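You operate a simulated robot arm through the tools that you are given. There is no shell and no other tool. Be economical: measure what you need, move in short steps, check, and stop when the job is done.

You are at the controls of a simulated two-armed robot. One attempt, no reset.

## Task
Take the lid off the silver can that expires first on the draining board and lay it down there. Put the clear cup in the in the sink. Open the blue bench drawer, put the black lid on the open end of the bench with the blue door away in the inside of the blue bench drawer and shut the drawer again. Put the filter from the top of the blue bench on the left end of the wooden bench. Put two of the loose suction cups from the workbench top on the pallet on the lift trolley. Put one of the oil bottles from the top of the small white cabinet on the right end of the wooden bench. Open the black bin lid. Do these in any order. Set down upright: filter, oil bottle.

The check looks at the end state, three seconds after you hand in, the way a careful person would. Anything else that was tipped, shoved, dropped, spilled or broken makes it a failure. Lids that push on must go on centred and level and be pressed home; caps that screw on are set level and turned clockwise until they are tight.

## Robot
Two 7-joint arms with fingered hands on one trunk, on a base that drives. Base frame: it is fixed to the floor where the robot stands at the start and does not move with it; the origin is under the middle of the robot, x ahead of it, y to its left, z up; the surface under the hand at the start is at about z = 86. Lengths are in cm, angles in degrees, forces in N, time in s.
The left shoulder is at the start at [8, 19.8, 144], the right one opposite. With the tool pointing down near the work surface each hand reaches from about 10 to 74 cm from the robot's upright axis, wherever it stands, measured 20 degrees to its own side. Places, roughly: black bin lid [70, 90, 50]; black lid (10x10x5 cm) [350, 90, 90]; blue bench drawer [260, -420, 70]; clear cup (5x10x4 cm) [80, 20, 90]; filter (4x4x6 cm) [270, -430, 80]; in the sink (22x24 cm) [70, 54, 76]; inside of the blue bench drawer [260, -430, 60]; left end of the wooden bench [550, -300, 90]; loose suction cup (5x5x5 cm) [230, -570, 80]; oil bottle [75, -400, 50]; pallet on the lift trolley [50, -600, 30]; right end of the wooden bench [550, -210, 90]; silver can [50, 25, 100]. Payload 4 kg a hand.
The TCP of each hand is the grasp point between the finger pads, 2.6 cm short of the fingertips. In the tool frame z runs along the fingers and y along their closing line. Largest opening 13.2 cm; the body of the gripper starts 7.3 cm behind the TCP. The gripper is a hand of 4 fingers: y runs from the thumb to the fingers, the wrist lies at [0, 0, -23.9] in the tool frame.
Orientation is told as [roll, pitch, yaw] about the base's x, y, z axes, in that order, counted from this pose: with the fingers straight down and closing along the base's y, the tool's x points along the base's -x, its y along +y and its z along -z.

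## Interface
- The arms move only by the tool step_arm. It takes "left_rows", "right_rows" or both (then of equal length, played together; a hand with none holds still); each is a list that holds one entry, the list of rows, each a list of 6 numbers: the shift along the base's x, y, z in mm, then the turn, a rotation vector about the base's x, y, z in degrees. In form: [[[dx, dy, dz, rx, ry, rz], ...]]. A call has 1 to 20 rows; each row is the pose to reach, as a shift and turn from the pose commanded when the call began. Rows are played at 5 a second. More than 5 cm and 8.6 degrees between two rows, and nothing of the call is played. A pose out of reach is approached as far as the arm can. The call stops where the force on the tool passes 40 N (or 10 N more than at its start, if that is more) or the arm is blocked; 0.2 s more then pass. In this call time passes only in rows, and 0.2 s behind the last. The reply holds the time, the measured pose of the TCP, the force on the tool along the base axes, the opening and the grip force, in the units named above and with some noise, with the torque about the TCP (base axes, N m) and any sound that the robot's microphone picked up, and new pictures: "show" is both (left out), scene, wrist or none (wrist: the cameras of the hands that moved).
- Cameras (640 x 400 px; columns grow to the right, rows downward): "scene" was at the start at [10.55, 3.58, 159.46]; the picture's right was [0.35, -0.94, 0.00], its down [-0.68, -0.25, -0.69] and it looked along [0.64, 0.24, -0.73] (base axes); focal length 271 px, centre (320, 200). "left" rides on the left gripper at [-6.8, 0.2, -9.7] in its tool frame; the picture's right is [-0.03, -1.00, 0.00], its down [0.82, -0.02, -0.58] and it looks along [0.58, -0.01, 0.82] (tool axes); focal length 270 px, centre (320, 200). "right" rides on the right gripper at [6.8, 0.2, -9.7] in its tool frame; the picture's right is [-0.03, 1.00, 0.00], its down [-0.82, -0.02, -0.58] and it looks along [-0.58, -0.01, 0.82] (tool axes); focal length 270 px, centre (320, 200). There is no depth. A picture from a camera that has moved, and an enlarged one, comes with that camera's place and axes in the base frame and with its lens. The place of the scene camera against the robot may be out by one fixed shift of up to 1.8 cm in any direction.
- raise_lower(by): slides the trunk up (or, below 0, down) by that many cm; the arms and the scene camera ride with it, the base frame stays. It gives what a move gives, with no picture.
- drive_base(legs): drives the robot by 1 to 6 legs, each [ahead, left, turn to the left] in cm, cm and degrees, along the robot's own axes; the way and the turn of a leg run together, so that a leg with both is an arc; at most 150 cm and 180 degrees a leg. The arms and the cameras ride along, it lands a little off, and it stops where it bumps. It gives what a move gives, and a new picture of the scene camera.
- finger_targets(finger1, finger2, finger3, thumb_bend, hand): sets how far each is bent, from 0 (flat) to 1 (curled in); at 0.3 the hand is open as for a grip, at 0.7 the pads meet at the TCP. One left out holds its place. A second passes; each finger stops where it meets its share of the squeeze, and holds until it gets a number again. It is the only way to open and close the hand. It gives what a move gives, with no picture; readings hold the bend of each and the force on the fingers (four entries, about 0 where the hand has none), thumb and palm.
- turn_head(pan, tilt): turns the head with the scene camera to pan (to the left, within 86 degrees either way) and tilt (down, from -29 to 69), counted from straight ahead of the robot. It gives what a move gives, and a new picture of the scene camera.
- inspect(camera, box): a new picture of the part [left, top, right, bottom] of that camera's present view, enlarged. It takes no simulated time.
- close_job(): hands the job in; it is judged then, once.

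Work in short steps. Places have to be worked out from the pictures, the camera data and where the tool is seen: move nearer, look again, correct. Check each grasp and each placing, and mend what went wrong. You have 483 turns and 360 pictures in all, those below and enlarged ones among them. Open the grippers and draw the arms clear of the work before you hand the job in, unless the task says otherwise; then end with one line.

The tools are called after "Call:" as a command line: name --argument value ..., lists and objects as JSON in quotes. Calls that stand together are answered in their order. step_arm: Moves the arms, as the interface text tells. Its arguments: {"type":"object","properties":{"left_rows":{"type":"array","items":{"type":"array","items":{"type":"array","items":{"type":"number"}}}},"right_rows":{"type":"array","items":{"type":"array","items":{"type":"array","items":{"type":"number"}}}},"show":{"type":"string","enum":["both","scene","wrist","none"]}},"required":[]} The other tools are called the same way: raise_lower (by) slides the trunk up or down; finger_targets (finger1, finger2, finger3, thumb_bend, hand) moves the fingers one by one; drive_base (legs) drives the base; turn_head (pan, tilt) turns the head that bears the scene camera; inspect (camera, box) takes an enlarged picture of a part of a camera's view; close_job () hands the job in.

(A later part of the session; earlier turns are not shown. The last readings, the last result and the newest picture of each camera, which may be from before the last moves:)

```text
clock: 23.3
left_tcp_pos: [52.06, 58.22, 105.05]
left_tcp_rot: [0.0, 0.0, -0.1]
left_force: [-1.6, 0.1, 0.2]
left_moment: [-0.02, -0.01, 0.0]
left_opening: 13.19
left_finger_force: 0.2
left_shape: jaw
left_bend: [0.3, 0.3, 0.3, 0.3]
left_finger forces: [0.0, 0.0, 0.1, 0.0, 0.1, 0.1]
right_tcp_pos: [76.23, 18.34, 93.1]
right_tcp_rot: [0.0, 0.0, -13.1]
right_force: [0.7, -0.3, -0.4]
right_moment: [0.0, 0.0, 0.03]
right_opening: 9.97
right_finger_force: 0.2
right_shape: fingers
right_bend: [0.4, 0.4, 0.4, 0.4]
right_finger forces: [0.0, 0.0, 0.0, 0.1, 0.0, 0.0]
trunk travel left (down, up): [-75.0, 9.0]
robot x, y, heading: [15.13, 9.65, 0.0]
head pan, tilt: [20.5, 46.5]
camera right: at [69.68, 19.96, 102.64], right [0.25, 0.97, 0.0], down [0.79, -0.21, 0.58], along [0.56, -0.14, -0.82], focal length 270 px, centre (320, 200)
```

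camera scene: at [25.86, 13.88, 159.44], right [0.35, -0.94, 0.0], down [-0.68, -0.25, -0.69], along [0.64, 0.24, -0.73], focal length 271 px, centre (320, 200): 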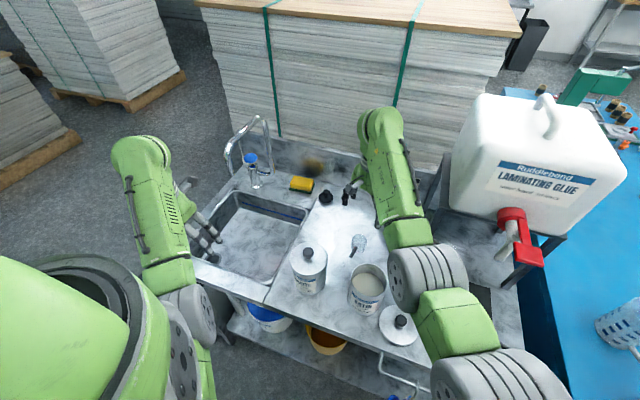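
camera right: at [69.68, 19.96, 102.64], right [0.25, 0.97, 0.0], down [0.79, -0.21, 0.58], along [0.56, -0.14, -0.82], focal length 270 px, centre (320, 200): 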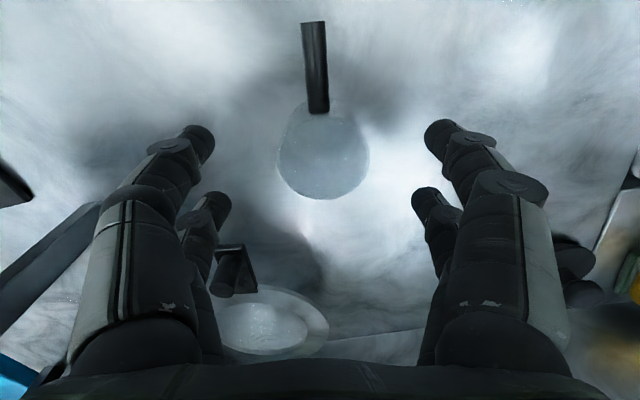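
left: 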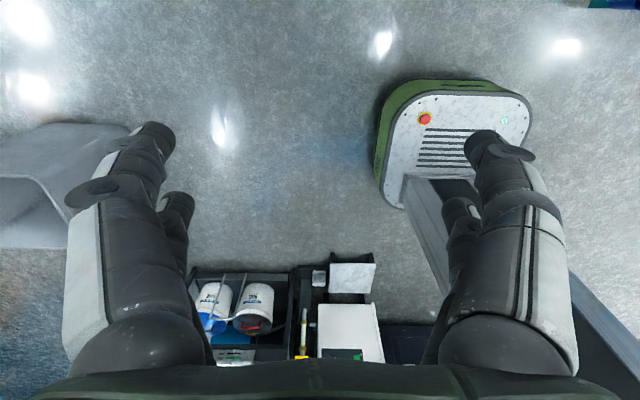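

Well centred. Down the last 3.3 cm and close.

Call:
step_arm --right_rows '[[[0, 1, -15, 0, 0, 0], [0, 1, -26, 0, 0, 0], [0, 1, -33, 0, 0, 0]]]' --show "none"

Call:
finger_targets --hand "right" --finger1 0.68 --finger2 0.68 --finger3 0.68 --thumb_bend 0.68

Call:
inspect --camera "right" --box '[160, 0, 480, 200]'

```text
clock: 24.1
left_tcp_pos: [52.09, 58.14, 105.0]
left_tcp_rot: [0.0, 0.0, 0.0]
left_force: [-1.2, -0.6, -0.2]
left_moment: [0.04, 0.04, -0.03]
left_opening: 13.19
left_finger_force: 0.1
left_shape: jaw
left_bend: [0.3, 0.3, 0.3, 0.3]
left_finger forces: [0.0, 0.0, 0.1, 0.1, 0.0, 0.0]
right_tcp_pos: [76.1, 18.42, 89.61]
right_tcp_rot: [0.0, -0.1, -13.1]
right_force: [0.0, 0.4, -0.2]
right_moment: [0.01, 0.0, 0.0]
right_opening: 9.96
right_finger_force: 0.1
right_shape: fingers
right_bend: [0.4, 0.4, 0.4, 0.4]
right_finger forces: [0.0, 0.1, 0.0, 0.0, 0.0, 0.1]
trunk travel left (down, up): [-75.0, 9.0]
robot x, y, heading: [15.18, 10.23, 0.3]
head pan, tilt: [20.5, 46.5]
```

```text
clock: 25.1
left_tcp_pos: [52.05, 58.25, 105.03]
left_tcp_rot: [0.0, 0.0, -0.1]
left_force: [0.1, -0.7, -0.1]
left_moment: [0.02, -0.01, -0.02]
left_opening: 13.18
left_finger_force: 0.1
left_shape: jaw
left_bend: [0.3, 0.3, 0.3, 0.3]
left_finger forces: [0.1, 0.1, 0.0, 0.0, 0.0, 0.1]
right_tcp_pos: [76.15, 18.28, 89.65]
right_tcp_rot: [0.0, -0.1, -13.0]
right_force: [0.5, 0.8, -0.3]
right_moment: [0.04, -0.03, 0.02]
right_opening: 3.16
right_finger_force: 12.2
right_shape: fingers
right_bend: [0.6, 0.61, 0.62, 0.64]
right_finger forces: [6.2, 6.0, 4.4, 0.0, 8.0, 0.0]
trunk travel left (down, up): [-75.0, 9.0]
robot x, y, heading: [15.37, 10.28, 0.0]
head pan, tilt: [20.5, 46.5]
```

```text
2.00 times, centred on (320, 100) of right
camera zoom: at [69.64, 19.93, 99.32], right [0.25, 0.97, 0.0], down [0.79, -0.21, 0.58], along [0.56, -0.15, -0.82], focal length 541 px, centre (320, 400)
```

zoom: 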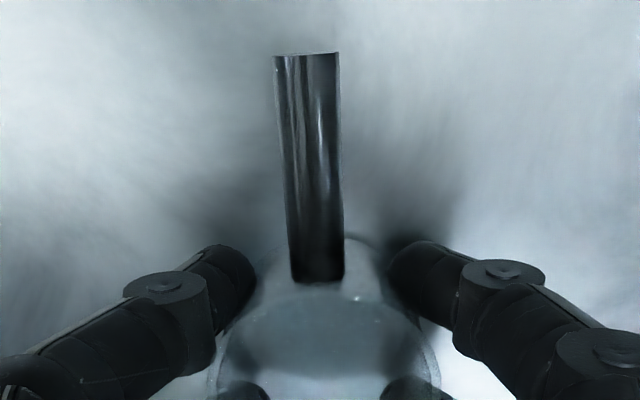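

The cup is held by all four fingers. Lift and then drive left to bring it over the sink.

Call:
step_arm --right_rows '[[[0, 0, 20, 0, 0, 0], [0, 0, 60, 0, 0, 0], [0, 0, 105, 0, 0, 0], [-15, 0, 150, 0, 0, 0]]]' --show "wrist"

Call:
drive_base --legs '[[0, 25, 0]]'

```text
clock: 26.1
left_tcp_pos: [51.98, 58.09, 105.11]
left_tcp_rot: [0.0, -0.1, -0.1]
left_force: [0.8, 0.5, -0.1]
left_moment: [0.02, -0.02, -0.01]
left_opening: 13.16
left_finger_force: 0.0
left_shape: jaw
left_bend: [0.3, 0.3, 0.3, 0.3]
left_finger forces: [0.0, 0.0, 0.1, 0.1, 0.1, 0.0]
right_tcp_pos: [74.43, 18.18, 104.37]
right_tcp_rot: [-0.1, -0.1, -13.2]
right_force: [-0.1, -0.2, -0.9]
right_moment: [-0.04, -0.01, -0.01]
right_opening: 3.14
right_finger_force: 12.2
right_shape: fingers
right_bend: [0.6, 0.61, 0.62, 0.64]
right_finger forces: [6.3, 6.3, 4.5, 0.0, 7.9, 0.1]
trunk travel left (down, up): [-75.0, 9.0]
robot x, y, heading: [15.18, 10.08, -0.1]
head pan, tilt: [20.5, 46.5]
camera right: at [67.95, 19.75, 114.1], right [0.25, 0.97, 0.0], down [0.79, -0.21, 0.58], along [0.56, -0.15, -0.82], focal length 270 px, centre (320, 200)
```

right: 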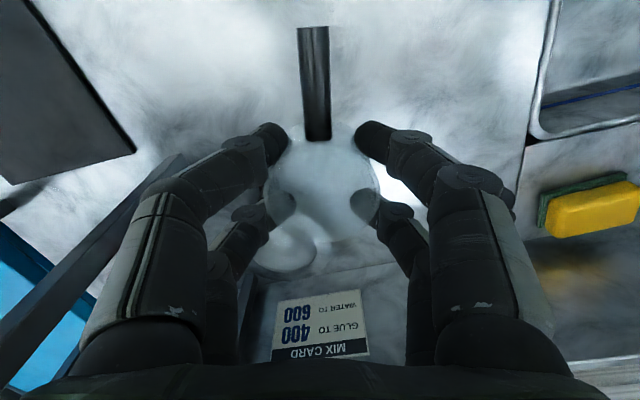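

```text
clock: 27.9
left_tcp_pos: [52.11, 82.17, 105.27]
left_tcp_rot: [0.2, 0.0, -0.1]
left_force: [-0.7, 0.0, 0.2]
left_moment: [0.04, -0.01, 0.01]
left_opening: 13.19
left_finger_force: 0.2
left_shape: jaw
left_bend: [0.3, 0.3, 0.3, 0.3]
left_finger forces: [0.0, 0.0, 0.0, 0.0, 0.0, 0.1]
right_tcp_pos: [74.72, 42.04, 104.44]
right_tcp_rot: [0.2, 0.0, -13.1]
right_force: [-0.3, 1.1, -0.2]
right_moment: [0.01, 0.01, 0.0]
right_opening: 3.15
right_finger_force: 12.9
right_shape: fingers
right_bend: [0.6, 0.61, 0.62, 0.64]
right_finger forces: [6.3, 6.3, 4.4, 0.0, 7.9, 0.0]
trunk travel left (down, up): [-75.0, 9.0]
robot x, y, heading: [15.21, 34.04, -0.2]
head pan, tilt: [20.5, 46.5]
camera scene: at [25.68, 37.46, 159.47], right [0.35, -0.94, 0.0], down [-0.68, -0.25, -0.69], along [0.64, 0.24, -0.73], focal length 271 px, centre (320, 200)
```

scene: 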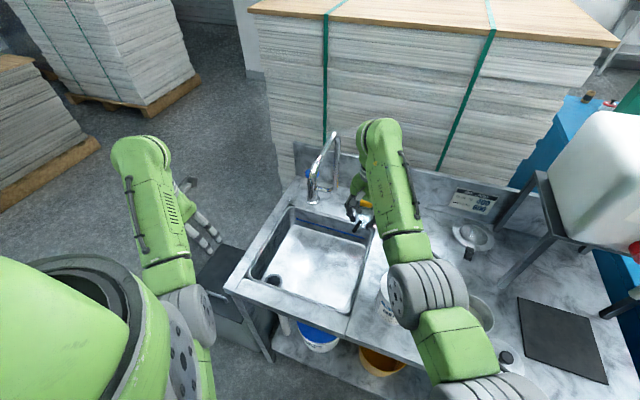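

The sink spans about x 54–82, y 39–70. I move the cup over [68.5, 50] and lower into it.

Call:
step_arm --right_rows '[[[-30, 38, 0, 0, 0, 0], [-62, 77, 0, 0, 0, 0], [-62, 77, -45, 0, 0, 0], [-62, 77, -90, 0, 0, 0], [-62, 77, -135, 0, 0, 0], [-62, 77, -175, 0, 0, 0], [-62, 77, -210, 0, 0, 0]]]'

```text
refused: row 2 steps farther than a row can; nothing moved
```

Splitting the sideways step finer.

Call:
step_arm --right_rows '[[[-20, 26, 0, 0, 0, 0], [-41, 51, 0, 0, 0, 0], [-62, 77, 0, 0, 0, 0], [-62, 77, -45, 0, 0, 0], [-62, 77, -90, 0, 0, 0], [-62, 77, -135, 0, 0, 0], [-62, 77, -175, 0, 0, 0], [-62, 77, -210, 0, 0, 0]]]'

```text
clock: 29.7
left_tcp_pos: [52.04, 82.58, 104.99]
left_tcp_rot: [0.0, 0.0, -0.1]
left_force: [-0.1, 0.2, -1.0]
left_moment: [-0.02, 0.04, -0.01]
left_opening: 13.21
left_finger_force: 0.0
left_shape: jaw
left_bend: [0.3, 0.3, 0.3, 0.3]
left_finger forces: [0.1, 0.1, 0.0, 0.1, 0.0, 0.0]
right_tcp_pos: [68.92, 50.11, 83.58]
right_tcp_rot: [-0.1, -0.1, -13.1]
right_force: [1.2, -0.1, -0.7]
right_moment: [0.01, -0.01, 0.0]
right_opening: 3.12
right_finger_force: 12.7
right_shape: fingers
right_bend: [0.6, 0.61, 0.62, 0.64]
right_finger forces: [6.4, 6.5, 4.4, 0.0, 7.8, 0.0]
trunk travel left (down, up): [-75.0, 9.0]
robot x, y, heading: [14.81, 34.26, -0.2]
head pan, tilt: [20.5, 46.5]
camera scene: at [25.83, 38.09, 159.45], right [0.35, -0.94, 0.0], down [-0.68, -0.25, -0.69], along [0.64, 0.24, -0.73], focal length 271 px, centre (320, 200)
camera right: at [62.34, 51.76, 93.26], right [0.25, 0.97, 0.0], down [0.79, -0.21, 0.58], along [0.56, -0.15, -0.82], focal length 270 px, centre (320, 200)
```

scene: 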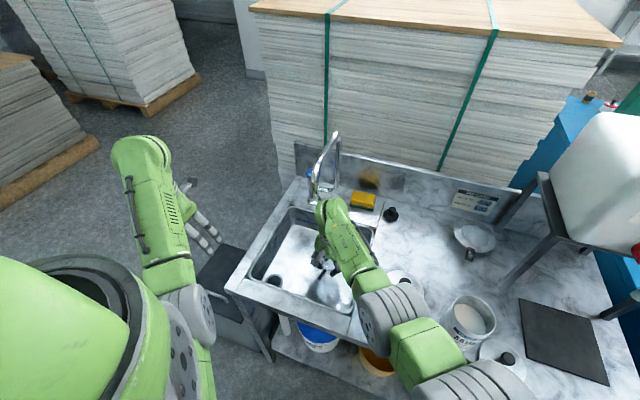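
right: 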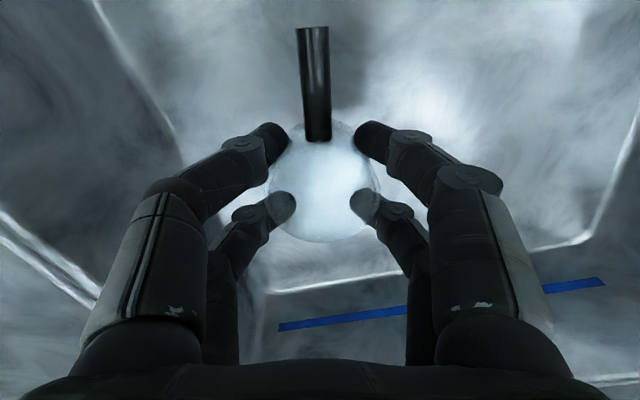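

Inside the basin. Lower to the floor slowly.

Call:
step_arm --right_rows '[[[0, 0, -15, 0, 0, 0], [0, 0, -26, 0, 0, 0], [0, 0, -32, 0, 0, 0], [0, 0, -37, 0, 0, 0], [0, 0, -41, 0, 0, 0]]]' --show "none"

```text
clock: 30.9
left_tcp_pos: [52.03, 82.49, 104.99]
left_tcp_rot: [0.0, -0.1, -0.1]
left_force: [-0.2, 0.4, -0.2]
left_moment: [0.01, 0.02, 0.01]
left_opening: 13.19
left_finger_force: 0.1
left_shape: jaw
left_bend: [0.3, 0.3, 0.3, 0.3]
left_finger forces: [0.1, 0.1, 0.0, 0.0, 0.0, 0.0]
right_tcp_pos: [68.01, 49.68, 79.51]
right_tcp_rot: [0.0, -0.1, -13.1]
right_force: [0.1, -0.3, 0.0]
right_moment: [-0.01, -0.01, -0.02]
right_opening: 3.11
right_finger_force: 12.2
right_shape: fingers
right_bend: [0.6, 0.61, 0.62, 0.64]
right_finger forces: [6.4, 6.5, 4.4, 0.1, 7.8, 0.0]
right hand out of reach, approached as far as the arm can: row 4, 5
trunk travel left (down, up): [-75.0, 9.0]
robot x, y, heading: [14.94, 34.48, 0.0]
head pan, tilt: [20.5, 46.5]
```

Arm at its reach limit, still no contact; I lower the trunk by 0.5 cm steps.

Call:
raise_lower --by -0.6

Call:
inspect --camera "right" --box '[160, 0, 640, 300]'

```text
clock: 31.5
left_tcp_pos: [52.08, 82.46, 104.41]
left_tcp_rot: [0.1, -0.1, -0.1]
left_force: [0.5, -0.1, 0.1]
left_moment: [0.01, 0.01, 0.01]
left_opening: 13.18
left_finger_force: 0.1
left_shape: jaw
left_bend: [0.3, 0.3, 0.3, 0.3]
left_finger forces: [0.1, 0.1, 0.1, 0.0, 0.0, 0.0]
right_tcp_pos: [67.92, 49.83, 78.98]
right_tcp_rot: [0.1, -0.2, -13.2]
right_force: [-0.5, -0.6, 5.6]
right_moment: [-0.02, 0.06, 0.01]
right_opening: 3.13
right_finger_force: 14.6
right_shape: fingers
right_bend: [0.61, 0.61, 0.62, 0.64]
right_finger forces: [7.1, 7.1, 4.8, 0.0, 9.0, 0.0]
trunk travel left (down, up): [-74.4, 9.6]
robot x, y, heading: [14.76, 34.61, -0.3]
head pan, tilt: [20.5, 46.5]
```

```text
1.33 times, centred on (400, 150) of right
camera zoom: at [61.4, 51.4, 88.65], right [0.25, 0.97, 0.0], down [0.79, -0.21, 0.58], along [0.56, -0.14, -0.81], focal length 360 px, centre (213, 267)
```

zoom: 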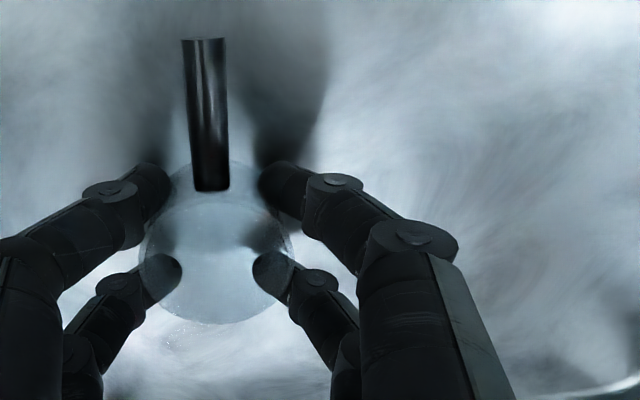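

Contact (5.6 N): the cup is on the sink floor. Release and lift straight up.

Call:
finger_targets --hand "right" --finger1 0.5 --finger2 0.5 --finger3 0.5 --thumb_bend 0.5

Call:
step_arm --right_rows '[[[0, 0, 30, 0, 0, 0], [0, 0, 70, 0, 0, 0], [0, 0, 115, 0, 0, 0], [0, 0, 160, 0, 0, 0], [0, 0, 205, 0, 0, 0], [0, 0, 250, 0, 0, 0]]]'

```text
clock: 32.5
left_tcp_pos: [52.18, 82.49, 104.41]
left_tcp_rot: [0.0, -0.1, -0.1]
left_force: [-0.2, -0.8, -0.1]
left_moment: [-0.04, -0.01, -0.02]
left_opening: 13.19
left_finger_force: 0.1
left_shape: jaw
left_bend: [0.3, 0.3, 0.3, 0.3]
left_finger forces: [0.1, 0.0, 0.0, 0.1, 0.0, 0.1]
right_tcp_pos: [68.1, 49.72, 78.86]
right_tcp_rot: [0.0, -0.1, -13.1]
right_force: [0.0, -1.1, 0.0]
right_moment: [0.01, 0.0, -0.01]
right_opening: 6.53
right_finger_force: 0.1
right_shape: fingers
right_bend: [0.5, 0.5, 0.5, 0.5]
right_finger forces: [0.1, 0.0, 0.0, 0.0, 0.2, 0.0]
trunk travel left (down, up): [-74.4, 9.6]
robot x, y, heading: [15.08, 34.47, -0.0]
head pan, tilt: [20.5, 46.5]
```

```text
clock: 33.7
left_tcp_pos: [51.86, 82.17, 105.03]
left_tcp_rot: [0.3, -0.1, -0.2]
left_force: [-0.4, 0.1, -0.2]
left_moment: [-0.01, 0.03, -0.04]
left_opening: 13.17
left_finger_force: 0.0
left_shape: jaw
left_bend: [0.3, 0.3, 0.3, 0.3]
left_finger forces: [0.0, 0.0, 0.1, 0.1, 0.0, 0.1]
right_tcp_pos: [63.89, 46.93, 86.32]
right_tcp_rot: [-10.2, 7.9, -13.6]
right_force: [0.5, -0.5, -0.5]
right_moment: [0.01, 0.02, -0.02]
right_opening: 6.6
right_finger_force: 0.1
right_shape: fingers
right_bend: [0.5, 0.5, 0.5, 0.5]
right_finger forces: [0.1, 0.0, 0.0, 0.0, 0.0, 0.1]
right hand out of reach, approached as far as the arm can: row 2, 3, 4, 5, 6
trunk travel left (down, up): [-74.4, 9.6]
robot x, y, heading: [15.1, 34.31, -0.1]
head pan, tilt: [20.5, 46.5]
stopped in row 6 (right hand): the arm was blocked; the commanded pose is now the measured one
camera scene: at [25.23, 37.62, 159.16], right [0.35, -0.94, 0.0], down [-0.68, -0.25, -0.69], along [0.65, 0.24, -0.72], focal length 271 px, centre (320, 200)
camera right: at [59.17, 50.06, 96.72], right [0.23, 0.96, -0.18], down [0.88, -0.13, 0.46], along [0.41, -0.26, -0.87], focal length 270 px, centre (320, 200)
```

scene: 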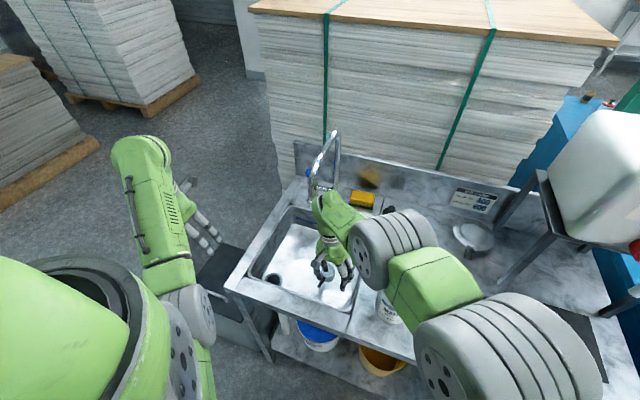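
right: 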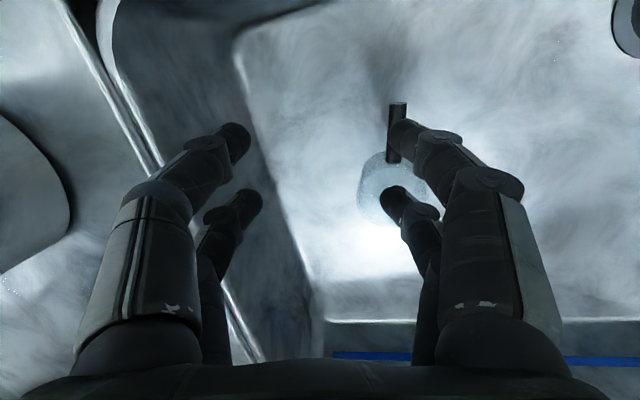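

The arm took a poor posture. I raise the trunk to lift the whole arm clear before correcting.

Call:
raise_lower --by 9

Call:
inspect --camera "scene" --box '[220, 100, 620, 400]'

```text
clock: 35.0
left_tcp_pos: [51.93, 81.87, 113.89]
left_tcp_rot: [0.4, -0.1, -0.2]
left_force: [-0.3, 0.5, -0.8]
left_moment: [-0.07, 0.0, -0.03]
left_opening: 13.18
left_finger_force: 0.0
left_shape: jaw
left_bend: [0.3, 0.3, 0.3, 0.3]
left_finger forces: [0.1, 0.0, 0.0, 0.1, 0.1, 0.1]
right_tcp_pos: [64.84, 47.1, 96.04]
right_tcp_rot: [-9.0, 7.2, -13.7]
right_force: [0.0, -1.3, 0.0]
right_moment: [0.0, -0.03, -0.03]
right_opening: 6.59
right_finger_force: 0.1
right_shape: fingers
right_bend: [0.5, 0.5, 0.5, 0.5]
right_finger forces: [0.0, 0.0, 0.0, 0.1, 0.1, 0.1]
trunk travel left (down, up): [-83.4, 0.6]
robot x, y, heading: [14.86, 34.67, 0.3]
head pan, tilt: [20.5, 46.5]
```

```text
1.33 times, centred on (420, 250) of scene
camera zoom: at [25.32, 36.93, 167.98], right [0.35, -0.94, -0.01], down [-0.68, -0.25, -0.69], along [0.65, 0.24, -0.72], focal length 361 px, centre (187, 133)
```

zoom: 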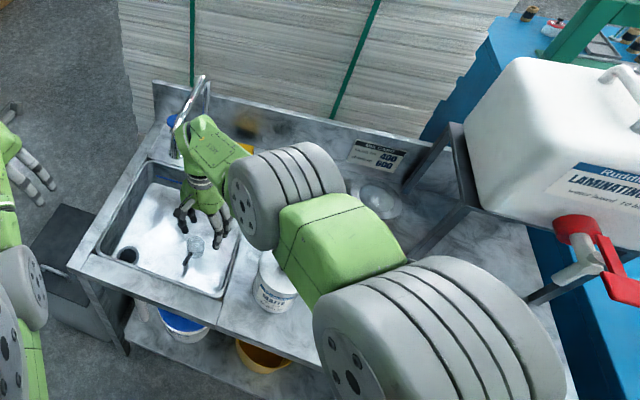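

The cup stands upright in the sink. I bring the right hand back to a neutral pose nearer its own side.

Call:
step_arm --right_rows '[[[0, -10, 40, 2, -2, 3], [0, -30, 80, 4, -4, 6], [-10, -70, 90, 6, -6, 9], [-20, -110, 100, 8, -7, 12], [-30, -150, 100, 9, -7, 13], [-40, -190, 100, 9, -7, 13]]]'

```text
clock: 36.4
left_tcp_pos: [51.99, 82.29, 113.5]
left_tcp_rot: [0.1, 0.0, -0.1]
left_force: [0.4, 0.0, 0.0]
left_moment: [-0.02, 0.01, 0.01]
left_opening: 13.2
left_finger_force: 0.0
left_shape: jaw
left_bend: [0.3, 0.3, 0.3, 0.3]
left_finger forces: [0.1, 0.1, 0.0, 0.0, 0.0, 0.0]
right_tcp_pos: [73.82, 43.11, 96.75]
right_tcp_rot: [-0.2, 1.9, 0.4]
right_force: [0.1, -0.2, -0.2]
right_moment: [0.03, 0.0, 0.01]
right_opening: 6.6
right_finger_force: 0.1
right_shape: fingers
right_bend: [0.5, 0.5, 0.5, 0.5]
right_finger forces: [0.0, 0.0, 0.0, 0.0, 0.0, 0.1]
right hand out of reach, approached as far as the arm can: row 1, 2, 3, 4, 5, 6
trunk travel left (down, up): [-83.4, 0.6]
robot x, y, heading: [15.06, 34.36, -0.0]
head pan, tilt: [20.5, 46.5]
camera scene: at [25.59, 37.7, 167.86], right [0.35, -0.94, 0.0], down [-0.68, -0.25, -0.69], along [0.64, 0.24, -0.73], focal length 271 px, centre (320, 200)
camera right: at [67.4, 43.37, 106.64], right [0.02, 1.0, 0.0], down [0.84, -0.01, 0.55], along [0.55, -0.01, -0.84], focal length 270 px, centre (320, 200)
```

scene: 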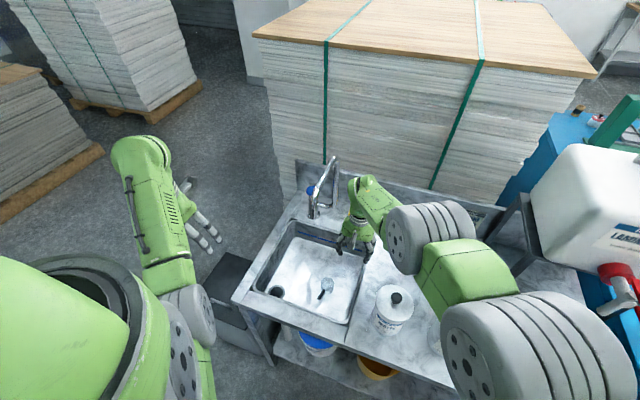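
right: 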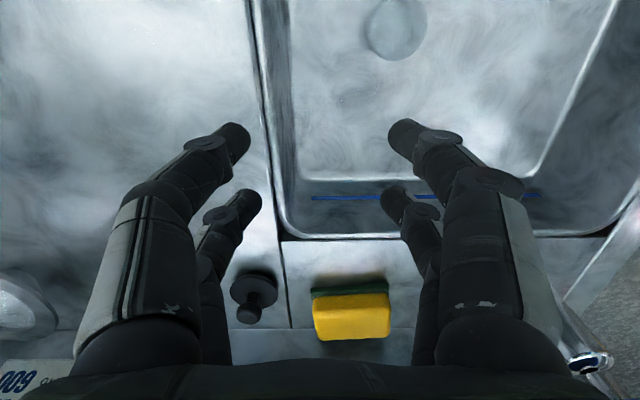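

Hand is level again. Draw it in towards the robot's own side in small steps.

Call:
step_arm --right_rows '[[[-30, -20, 10, 0, 0, 0], [-60, -50, 20, 0, 0, 0], [-90, -85, 30, 0, 0, 0], [-120, -120, 40, 0, 0, 0], [-150, -150, 50, 0, 0, 0]]]'

```text
clock: 37.6
left_tcp_pos: [51.91, 82.55, 113.45]
left_tcp_rot: [0.0, 0.0, -0.1]
left_force: [0.6, -1.2, -0.5]
left_moment: [0.04, 0.03, -0.04]
left_opening: 13.16
left_finger_force: 0.1
left_shape: jaw
left_bend: [0.3, 0.3, 0.3, 0.3]
left_finger forces: [0.1, 0.1, 0.0, 0.0, 0.0, 0.0]
right_tcp_pos: [74.52, 41.62, 96.0]
right_tcp_rot: [-0.3, 2.0, 0.3]
right_force: [-0.1, 0.7, -0.2]
right_moment: [-0.04, 0.0, 0.0]
right_opening: 6.6
right_finger_force: 0.1
right_shape: fingers
right_bend: [0.5, 0.5, 0.5, 0.5]
right_finger forces: [0.1, 0.1, 0.0, 0.0, 0.1, 0.0]
right hand out of reach, approached as far as the arm can: row 1, 2, 3, 4, 5
trunk travel left (down, up): [-83.4, 0.6]
robot x, y, heading: [15.05, 33.91, -0.1]
head pan, tilt: [20.5, 46.5]
camera scene: at [25.6, 37.9, 167.86], right [0.35, -0.94, 0.0], down [-0.68, -0.25, -0.69], along [0.64, 0.24, -0.73], focal length 271 px, centre (320, 200)
camera right: at [68.07, 41.75, 105.98], right [0.02, 1.0, -0.01], down [0.84, -0.01, 0.55], along [0.55, -0.02, -0.84], focal length 270 px, centre (320, 200)
```

scene: 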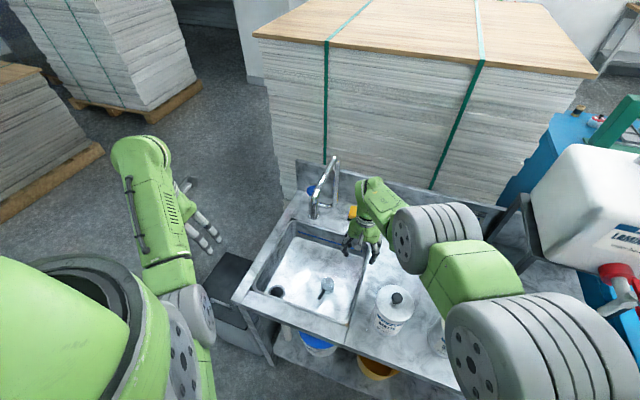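
right: 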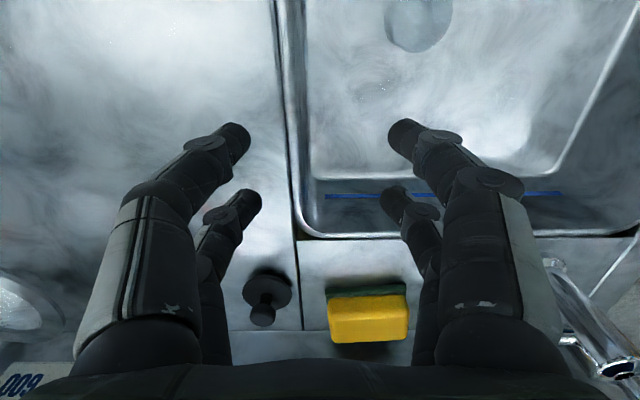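

The arm seems folded at a joint limit; I test single directions to find one that is free.

Call:
step_arm --right_rows '[[[0, -20, 0, 0, 0, 0], [0, -40, 0, 0, 0, 0], [0, -60, 0, 0, 0, 0]]]' --show "none"

Call:
step_arm --right_rows '[[[0, 0, -20, 0, 0, 0], [0, 0, -40, 0, 0, 0]]]' --show "none"

```text
clock: 38.4
left_tcp_pos: [51.98, 82.3, 113.48]
left_tcp_rot: [0.1, -0.1, 0.0]
left_force: [-0.1, -0.4, -1.1]
left_moment: [0.03, 0.02, -0.01]
left_opening: 13.19
left_finger_force: 0.0
left_shape: jaw
left_bend: [0.3, 0.3, 0.3, 0.3]
left_finger forces: [0.1, 0.1, 0.0, 0.1, 0.0, 0.0]
right_tcp_pos: [76.59, 36.11, 95.06]
right_tcp_rot: [-0.3, 2.1, 0.3]
right_force: [0.4, 0.8, 0.3]
right_moment: [0.01, 0.0, 0.01]
right_opening: 6.58
right_finger_force: 0.0
right_shape: fingers
right_bend: [0.5, 0.5, 0.5, 0.5]
right_finger forces: [0.0, 0.1, 0.0, 0.1, 0.0, 0.0]
right hand out of reach, approached as far as the arm can: row 1, 2, 3
trunk travel left (down, up): [-83.4, 0.6]
robot x, y, heading: [15.05, 34.26, -0.3]
head pan, tilt: [20.5, 46.5]
```

```text
clock: 39.0
left_tcp_pos: [51.87, 82.39, 113.57]
left_tcp_rot: [0.2, 0.0, 0.0]
left_force: [0.6, 0.2, 0.2]
left_moment: [-0.02, -0.01, -0.02]
left_opening: 13.2
left_finger_force: 0.0
left_shape: jaw
left_bend: [0.3, 0.3, 0.3, 0.3]
left_finger forces: [0.0, 0.1, 0.0, 0.0, 0.0, 0.0]
right_tcp_pos: [76.58, 36.21, 91.26]
right_tcp_rot: [-0.2, 1.8, 0.4]
right_force: [0.1, 0.3, 0.1]
right_moment: [0.01, -0.01, 0.0]
right_opening: 6.58
right_finger_force: 0.0
right_shape: fingers
right_bend: [0.5, 0.5, 0.5, 0.5]
right_finger forces: [0.0, 0.1, 0.1, 0.1, 0.0, 0.1]
trunk travel left (down, up): [-83.4, 0.6]
robot x, y, heading: [15.05, 34.2, -0.0]
head pan, tilt: [20.5, 46.5]
```

It slides on an inner boundary, likely a wrist joint limit. I try whether a yaw frees it.

Call:
step_arm --right_rows '[[[0, -10, 10, 0, 0, -8], [-5, -20, 20, 0, 0, -16], [-10, -30, 30, 0, 0, -24], [-20, -40, 40, 0, 0, -32], [-30, -50, 50, 0, 0, -40]]]'

```text
clock: 40.2
left_tcp_pos: [51.92, 82.3, 113.59]
left_tcp_rot: [0.0, -0.1, 0.0]
left_force: [0.1, 0.4, 0.3]
left_moment: [-0.01, 0.01, -0.01]
left_opening: 13.19
left_finger_force: 0.0
left_shape: jaw
left_bend: [0.3, 0.3, 0.3, 0.3]
left_finger forces: [0.1, 0.0, 0.0, 0.0, 0.0, 0.0]
right_tcp_pos: [77.38, 32.8, 93.76]
right_tcp_rot: [-0.4, 1.9, -39.9]
right_force: [-0.2, 0.3, -0.1]
right_moment: [0.03, 0.0, 0.01]
right_opening: 6.58
right_finger_force: 0.0
right_shape: fingers
right_bend: [0.5, 0.5, 0.5, 0.5]
right_finger forces: [0.1, 0.1, 0.1, 0.0, 0.0, 0.0]
right hand out of reach, approached as far as the arm can: row 2, 3, 4, 5
trunk travel left (down, up): [-83.4, 0.6]
robot x, y, heading: [14.78, 33.93, -0.0]
head pan, tilt: [20.5, 46.5]
camera scene: at [25.55, 37.86, 167.86], right [0.35, -0.94, 0.0], down [-0.68, -0.25, -0.69], along [0.64, 0.24, -0.73], focal length 271 px, centre (320, 200)
camera right: at [72.67, 37.08, 103.66], right [0.66, 0.75, -0.01], down [0.63, -0.55, 0.55], along [0.41, -0.37, -0.84], focal length 270 px, centre (320, 200)
```

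scene: 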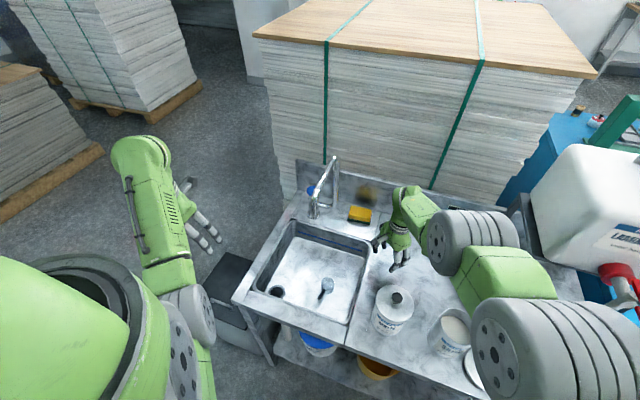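
right: 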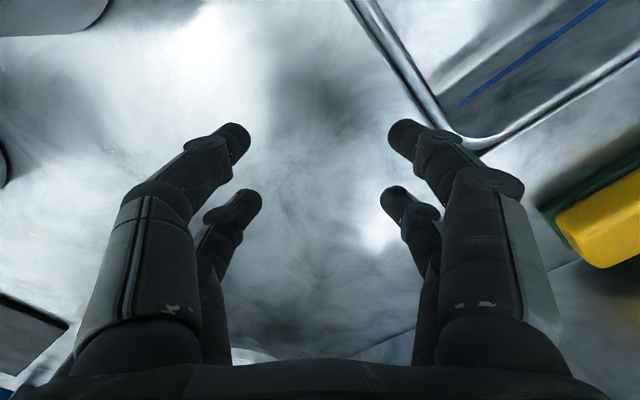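

Likely the elbow flipped through straight. I stretch the arm fully (tilting the wrist outward) and then draw back, to let it fold the proper way.

Call:
step_arm --right_rows '[[[0, 0, 0, 0, 8, 0], [0, 0, 0, 0, 16, 0], [0, 0, 0, 0, 24, 0], [0, 0, 0, 0, 32, 0], [0, 0, 0, 0, 40, 0]]]' --show "scene"

```text
clock: 41.4
left_tcp_pos: [52.02, 82.42, 113.38]
left_tcp_rot: [0.2, -0.1, -0.1]
left_force: [0.7, -0.4, 0.5]
left_moment: [-0.01, 0.0, 0.01]
left_opening: 13.17
left_finger_force: 0.0
left_shape: jaw
left_bend: [0.3, 0.3, 0.3, 0.3]
left_finger forces: [0.0, 0.1, 0.0, 0.0, 0.0, 0.0]
right_tcp_pos: [66.55, 31.83, 101.76]
right_tcp_rot: [-26.2, 29.2, -47.0]
right_force: [0.0, -0.1, 0.7]
right_moment: [-0.04, -0.02, 0.03]
right_opening: 6.55
right_finger_force: 0.1
right_shape: fingers
right_bend: [0.5, 0.5, 0.5, 0.5]
right_finger forces: [0.0, 0.1, 0.1, 0.0, 0.1, 0.0]
right hand out of reach, approached as far as the arm can: row 1, 2, 3, 4, 5
trunk travel left (down, up): [-83.4, 0.6]
robot x, y, heading: [15.13, 34.15, -0.2]
head pan, tilt: [20.5, 46.5]
camera scene: at [25.59, 37.79, 167.86], right [0.35, -0.94, 0.0], down [-0.68, -0.25, -0.69], along [0.64, 0.24, -0.73], focal length 271 px, centre (320, 200)
```

scene: 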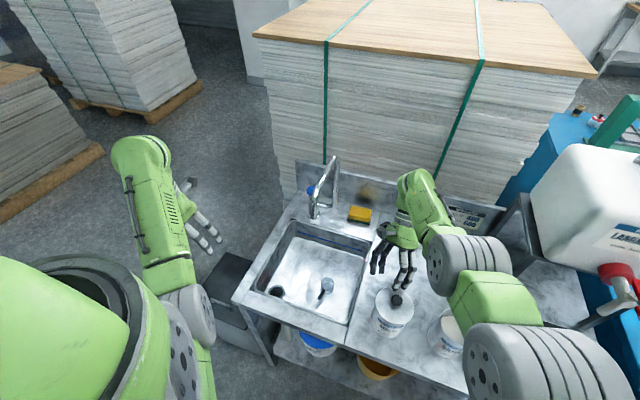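

Now draw back and up with the orientation gradually returned.

Call:
step_arm --right_rows '[[[0, 0, 25, 0, 0, 0], [-20, -20, 50, 5, -5, 5], [-50, -40, 60, 10, -10, 10], [-80, -70, 60, 15, -15, 15], [-110, -100, 60, 20, -20, 20]]]' --show "scene"

```text
refused: row 2 steps farther than a row can; nothing moved
```

Call:
step_arm --right_rows '[[[0, 0, 25, 0, 0, 0], [-10, -10, 45, 4, -4, 4], [-30, -30, 55, 8, -8, 8], [-60, -55, 60, 12, -12, 12], [-90, -80, 60, 16, -16, 16]]]' --show "scene"

```text
clock: 42.6
left_tcp_pos: [51.79, 82.33, 113.6]
left_tcp_rot: [0.1, -0.1, -0.1]
left_force: [-0.7, -0.5, 0.1]
left_moment: [-0.03, 0.02, -0.01]
left_opening: 13.18
left_finger_force: 0.1
left_shape: jaw
left_bend: [0.3, 0.3, 0.3, 0.3]
left_finger forces: [0.0, 0.0, 0.0, 0.0, 0.0, 0.0]
right_tcp_pos: [57.84, 24.32, 106.53]
right_tcp_rot: [-1.3, 24.3, -19.3]
right_force: [-0.4, 0.8, -0.6]
right_moment: [-0.02, -0.03, -0.02]
right_opening: 6.61
right_finger_force: 0.1
right_shape: fingers
right_bend: [0.5, 0.5, 0.5, 0.5]
right_finger forces: [0.1, 0.1, 0.0, 0.0, 0.0, 0.0]
right hand out of reach, approached as far as the arm can: row 2, 3, 4, 5
trunk travel left (down, up): [-83.4, 0.6]
robot x, y, heading: [15.08, 34.41, -0.0]
head pan, tilt: [20.5, 46.5]
camera scene: at [25.16, 37.75, 167.9], right [0.35, -0.94, 0.0], down [-0.68, -0.25, -0.69], along [0.65, 0.24, -0.72], focal length 271 px, centre (320, 200)
```

scene: 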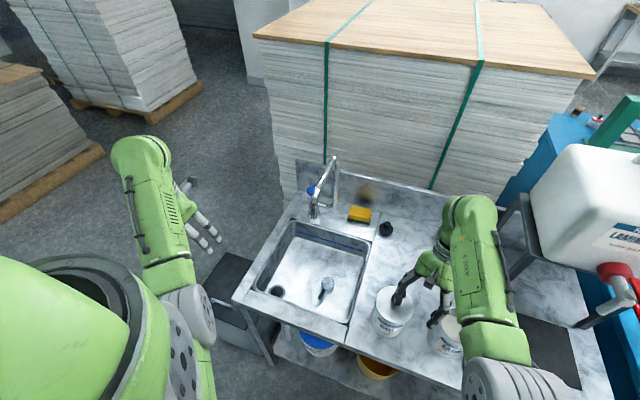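

Proper elbow again. Now level the hand and move it up and back.

Call:
step_arm --right_rows '[[[0, 0, 20, 0, -8, 6], [0, -20, 30, 1, -16, 12], [-10, -40, 30, 1, -24, 19], [-20, -60, 30, 1, -24, 19], [-30, -80, 30, 1, -24, 19]]]'

```text
refused: row 1 steps farther than a row can; nothing moved
```

Call:
step_arm --right_rows '[[[0, 0, 20, 0, -6, 4], [0, -20, 30, 0, -12, 8], [-10, -40, 30, 1, -18, 13], [-20, -60, 30, 1, -24, 18], [-30, -80, 30, 1, -24, 19]]]'

```text
clock: 43.8
left_tcp_pos: [51.99, 82.43, 113.48]
left_tcp_rot: [0.1, -0.1, -0.1]
left_force: [-0.1, -0.4, 0.7]
left_moment: [0.01, 0.01, -0.01]
left_opening: 13.17
left_finger_force: 0.1
left_shape: jaw
left_bend: [0.3, 0.3, 0.3, 0.3]
left_finger forces: [0.0, 0.1, 0.0, 0.1, 0.0, 0.0]
right_tcp_pos: [55.08, 16.14, 109.67]
right_tcp_rot: [3.4, 0.7, 1.0]
right_force: [0.6, -1.0, -0.1]
right_moment: [0.0, 0.0, 0.08]
right_opening: 6.55
right_finger_force: 0.0
right_shape: fingers
right_bend: [0.5, 0.5, 0.5, 0.5]
right_finger forces: [0.0, 0.0, 0.0, 0.0, 0.1, 0.0]
right hand out of reach, approached as far as the arm can: row 1, 2, 3
trunk travel left (down, up): [-83.4, 0.6]
robot x, y, heading: [15.23, 33.96, -0.2]
head pan, tilt: [20.5, 46.5]
camera scene: at [25.49, 37.88, 167.87], right [0.35, -0.94, 0.0], down [-0.68, -0.25, -0.69], along [0.64, 0.24, -0.73], focal length 271 px, centre (320, 200)
camera right: at [48.48, 15.51, 119.39], right [0.01, 1.0, 0.06], down [0.82, -0.04, 0.56], along [0.57, 0.04, -0.82], focal length 270 px, centre (320, 200)
```

scene: 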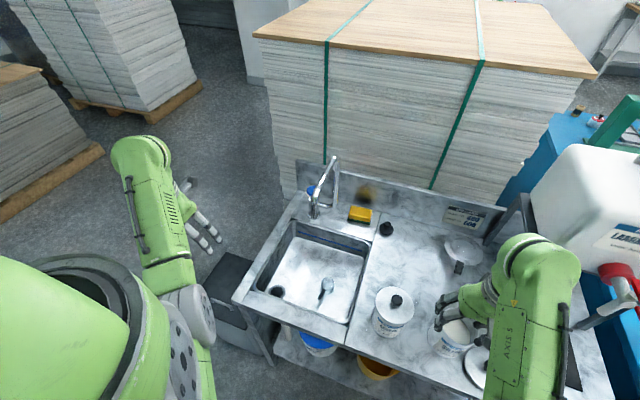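
right: 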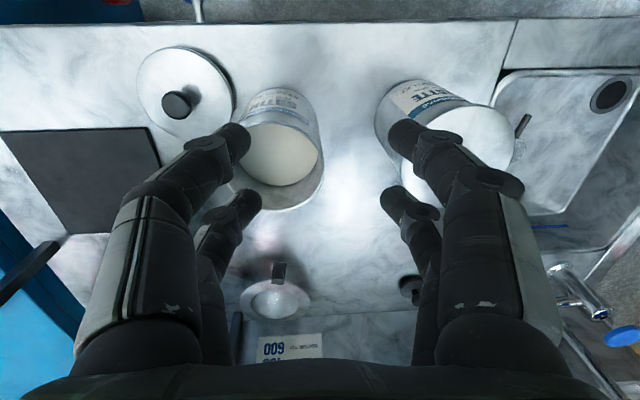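

Everything recovered and standing. Next the black bin lid to the left; I turn the head to it.

Call:
turn_head --pan 45 --tilt 50

Call:
inspect --camera "left" --box '[0, 0, 640, 400]'

```text
clock: 44.6
left_tcp_pos: [51.96, 82.41, 113.56]
left_tcp_rot: [0.1, 0.0, -0.2]
left_force: [0.0, 1.0, -0.8]
left_moment: [0.01, 0.0, 0.02]
left_opening: 13.16
left_finger_force: 0.0
left_shape: jaw
left_bend: [0.3, 0.3, 0.3, 0.3]
left_finger forces: [0.1, 0.1, 0.1, 0.1, 0.1, 0.1]
right_tcp_pos: [55.16, 16.12, 109.62]
right_tcp_rot: [3.5, 0.7, 0.8]
right_force: [-0.2, 1.2, -0.7]
right_moment: [-0.01, -0.03, 0.04]
right_opening: 6.58
right_finger_force: 0.2
right_shape: fingers
right_bend: [0.5, 0.5, 0.5, 0.5]
right_finger forces: [0.0, 0.0, 0.1, 0.1, 0.0, 0.1]
trunk travel left (down, up): [-83.4, 0.6]
robot x, y, heading: [15.09, 34.19, -0.2]
head pan, tilt: [45.0, 50.0]
camera scene: at [23.52, 40.49, 167.39], right [0.71, -0.71, 0.0], down [-0.54, -0.54, -0.64], along [0.46, 0.45, -0.77], focal length 271 px, centre (320, 200)
```

scene: 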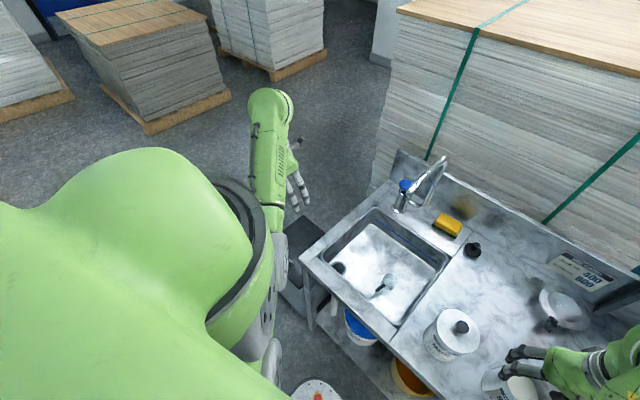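

```text
1.00 times, centred on (320, 200) of left (not enlarged: the box is as wide or as high as the picture)
camera zoom: at [58.94, 82.62, 123.1], right [0.02, -1.0, 0.0], down [-0.82, -0.02, 0.58], along [-0.58, -0.01, -0.82], focal length 270 px, centre (320, 200)
```

zoom: 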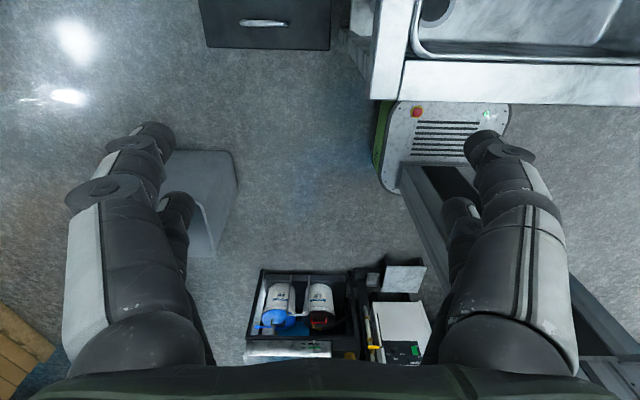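

The bin stands left of the sink bench, lid around y 80–110, x from 51 at z ≈ 50. I back off and drive left to face it.

Call:
drive_base --legs '[[-25, 0, 0], [0, 50, 0]]'

Call:
turn_head --pan 5 --tilt 50

```text
clock: 49.1
left_tcp_pos: [28.38, 133.45, 113.55]
left_tcp_rot: [0.3, 0.0, -1.2]
left_force: [-0.6, -0.2, -0.1]
left_moment: [0.02, 0.01, 0.02]
left_opening: 13.16
left_finger_force: 0.0
left_shape: jaw
left_bend: [0.3, 0.3, 0.3, 0.3]
left_finger forces: [0.0, 0.0, 0.0, 0.0, 0.1, 0.0]
right_tcp_pos: [30.41, 67.11, 109.52]
right_tcp_rot: [3.5, 0.8, -0.1]
right_force: [0.4, -0.4, 0.2]
right_moment: [-0.02, 0.0, -0.02]
right_opening: 6.55
right_finger_force: 0.0
right_shape: fingers
right_bend: [0.5, 0.5, 0.5, 0.5]
right_finger forces: [0.0, 0.1, 0.0, 0.0, 0.1, 0.0]
trunk travel left (down, up): [-83.4, 0.6]
robot x, y, heading: [-9.57, 86.27, -1.4]
head pan, tilt: [45.0, 50.0]
camera scene: at [-0.91, 91.98, 167.4], right [0.69, -0.72, 0.0], down [-0.55, -0.53, -0.64], along [0.46, 0.45, -0.77], focal length 271 px, centre (320, 200)
```

scene: 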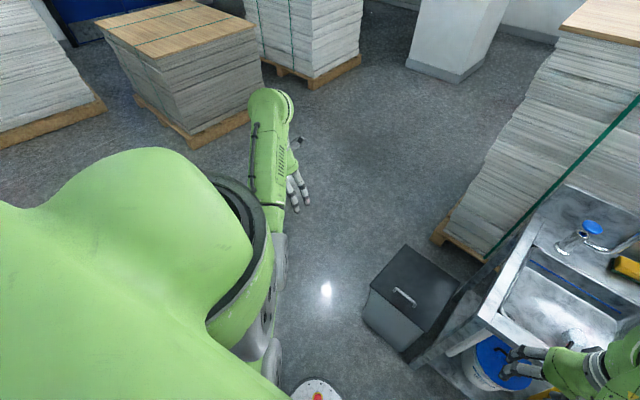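

```text
clock: 50.2
left_tcp_pos: [28.34, 133.71, 113.39]
left_tcp_rot: [0.0, 0.0, -1.1]
left_force: [0.1, -0.5, 0.1]
left_moment: [0.01, -0.01, -0.03]
left_opening: 13.17
left_finger_force: 0.0
left_shape: jaw
left_bend: [0.3, 0.3, 0.3, 0.3]
left_finger forces: [0.0, 0.1, 0.1, 0.0, 0.0, 0.0]
right_tcp_pos: [30.46, 67.35, 109.66]
right_tcp_rot: [3.4, 0.9, -0.1]
right_force: [0.1, 0.4, -0.8]
right_moment: [-0.01, -0.02, 0.02]
right_opening: 6.57
right_finger_force: 0.1
right_shape: fingers
right_bend: [0.5, 0.5, 0.5, 0.5]
right_finger forces: [0.1, 0.0, 0.0, 0.0, 0.0, 0.0]
trunk travel left (down, up): [-83.4, 0.6]
robot x, y, heading: [-9.22, 86.19, -1.1]
head pan, tilt: [5.0, 50.0]
camera scene: at [1.22, 87.57, 167.39], right [0.07, -1.0, 0.0], down [-0.76, -0.05, -0.64], along [0.64, 0.04, -0.77], focal length 271 px, centre (320, 200)
```

scene: 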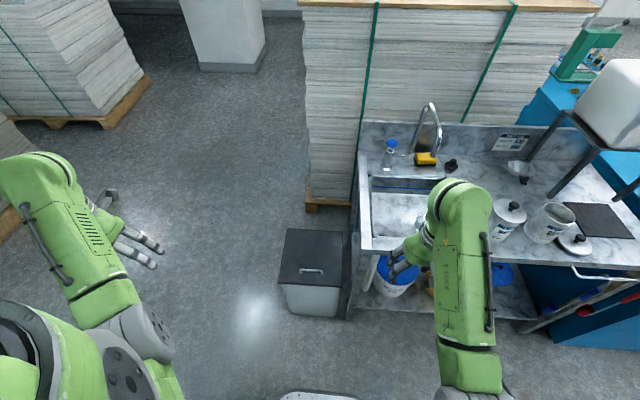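

Call:
inspect --camera "scene" --box '[260, 215, 370, 325]'

```text
3.64 times, centred on (315, 270) of scene
camera zoom: at [1.22, 87.57, 167.39], right [0.07, -1.0, 0.0], down [-0.76, -0.05, -0.64], along [0.64, 0.04, -0.77], focal length 984 px, centre (338, -54)
```

zoom: 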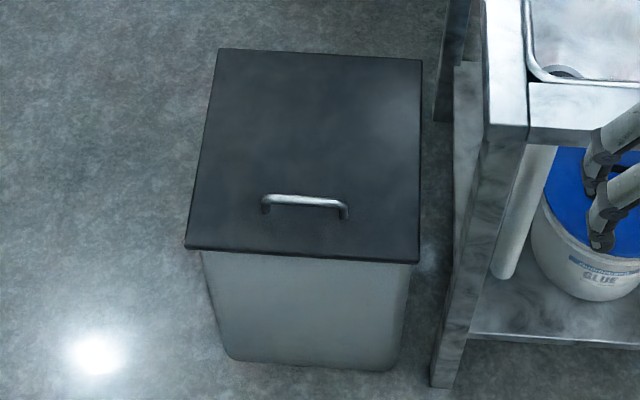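

The lid is about 30 cm square, x 49–80, y 80–109, handle bar along y at about [55, 95, 53], hinge at the far side. I tuck the right hand in low and near the body first, and turn the left hand by 90°.

Call:
step_arm --right_rows '[[[-25, -10, -25, 0, 0, 0], [-50, -20, -50, 0, 0, 0], [-75, -30, -75, 0, 0, 0], [-100, -40, -100, 0, 0, 0], [-120, -50, -120, 0, 0, 0], [-140, -60, -140, 0, 0, 0], [-140, -60, -140, 0, 0, 0], [-140, -60, -140, 0, 0, 0], [-140, -60, -140, 0, 0, 0], [-140, -60, -140, 0, 0, 0], [-140, -60, -140, 0, 0, 0]]]' --left_rows '[[[0, -10, -10, 0, 0, 8], [0, -20, -20, 0, 0, 16], [0, -30, -30, 0, 0, 24], [0, -40, -40, 0, 0, 32], [0, -50, -50, 0, 0, 40], [0, -60, -60, 0, 0, 48], [0, -80, -70, 0, 0, 56], [0, -100, -80, 0, 0, 64], [0, -120, -90, 0, 0, 72], [0, -130, -100, 0, 0, 80], [0, -140, -110, 0, 0, 88]]]' --show "scene"

```text
clock: 51.7
left_tcp_pos: [9.47, 137.4, 107.84]
left_tcp_rot: [-0.1, -0.1, 47.7]
left_force: [-0.2, -0.5, -0.5]
left_moment: [0.0, -0.01, -0.01]
left_opening: 13.22
left_finger_force: 0.1
left_shape: jaw
left_bend: [0.3, 0.3, 0.3, 0.3]
left_finger forces: [0.0, 0.0, 0.1, 0.0, 0.1, 0.0]
left hand out of reach, approached as far as the arm can: row 3, 4, 5, 6, 7
right_tcp_pos: [17.66, 64.3, 96.37]
right_tcp_rot: [3.1, -0.4, 9.5]
right_force: [0.2, 0.3, 0.0]
right_moment: [-0.02, -0.05, 0.02]
right_opening: 6.58
right_finger_force: 0.1
right_shape: fingers
right_bend: [0.5, 0.5, 0.5, 0.5]
right_finger forces: [0.0, 0.1, 0.1, 0.1, 0.0, 0.0]
trunk travel left (down, up): [-83.4, 0.6]
robot x, y, heading: [-9.47, 86.63, -1.2]
head pan, tilt: [5.0, 50.0]
stopped in row 7 (right hand): the arm was blocked; the commanded pose is now the measured one
camera scene: at [1.03, 87.39, 167.62], right [0.07, -1.0, 0.0], down [-0.76, -0.05, -0.64], along [0.64, 0.04, -0.77], focal length 271 px, centre (320, 200)
```

scene: 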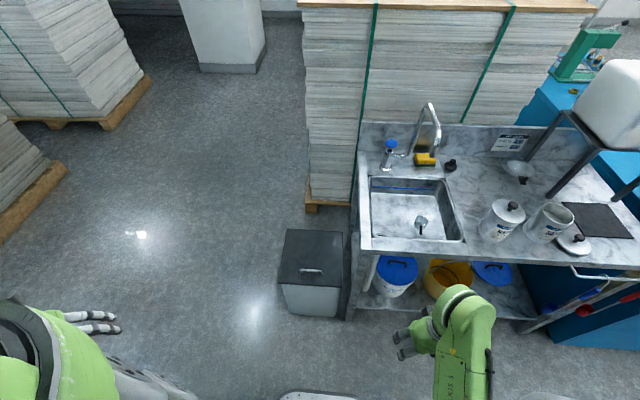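

The arms have a minimum folding distance (~42 cm shoulder to wrist), so I keep hands lower when near. I move the left hand forward and lower.

Call:
step_arm --left_rows '[[[30, 0, -25, 0, 0, 0], [60, -20, -50, 0, 0, 0], [90, -50, -75, 0, 0, 0], [120, -80, -100, 0, 0, 0], [150, -110, -120, 0, 0, 0], [180, -145, -130, 0, 0, 0], [210, -180, -140, 0, 0, 0], [240, -215, -150, 0, 0, 0], [255, -250, -160, 0, 0, 0], [255, -290, -170, 0, 0, 0], [255, -320, -180, 0, 0, 0], [255, -320, -180, 0, 0, 8], [255, -320, -180, 0, 0, 16], [255, -320, -180, 0, 0, 24], [255, -320, -180, 0, 0, 32], [255, -320, -180, 0, 0, 40]]]' --show "scene"

```text
clock: 55.1
left_tcp_pos: [-4.64, 119.75, 99.49]
left_tcp_rot: [-0.5, -0.3, 81.9]
left_force: [0.7, 0.7, 0.2]
left_moment: [-0.03, 0.01, -0.01]
left_opening: 13.19
left_finger_force: 0.1
left_shape: jaw
left_bend: [0.3, 0.3, 0.3, 0.3]
left_finger forces: [0.0, 0.0, 0.0, 0.0, 0.0, 0.0]
left hand out of reach, approached as far as the arm can: row 1, 2, 3, 4, 5, 6, 7, 8, 9, 10, 11, 12, 13, 14, 15, 16
right_tcp_pos: [17.65, 64.36, 95.96]
right_tcp_rot: [3.2, -0.2, 9.6]
right_force: [-0.3, 0.2, -0.1]
right_moment: [-0.01, 0.0, -0.03]
right_opening: 6.56
right_finger_force: 0.0
right_shape: fingers
right_bend: [0.5, 0.5, 0.5, 0.5]
right_finger forces: [0.0, 0.0, 0.0, 0.0, 0.0, 0.1]
trunk travel left (down, up): [-83.4, 0.6]
robot x, y, heading: [-9.49, 86.21, -1.1]
head pan, tilt: [5.0, 50.0]
camera scene: at [1.27, 87.46, 167.37], right [0.07, -1.0, 0.0], down [-0.76, -0.05, -0.64], along [0.64, 0.04, -0.77], focal length 271 px, centre (320, 200)
```

scene: 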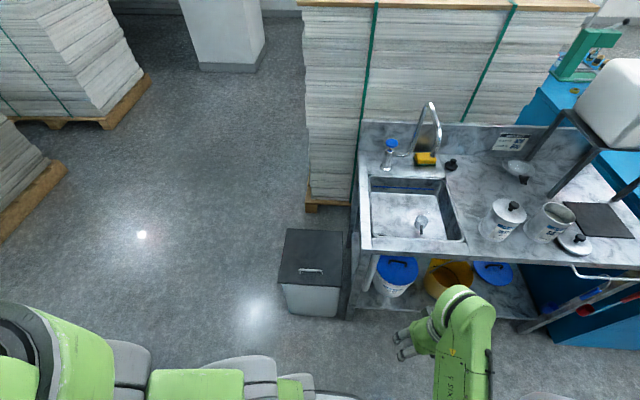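

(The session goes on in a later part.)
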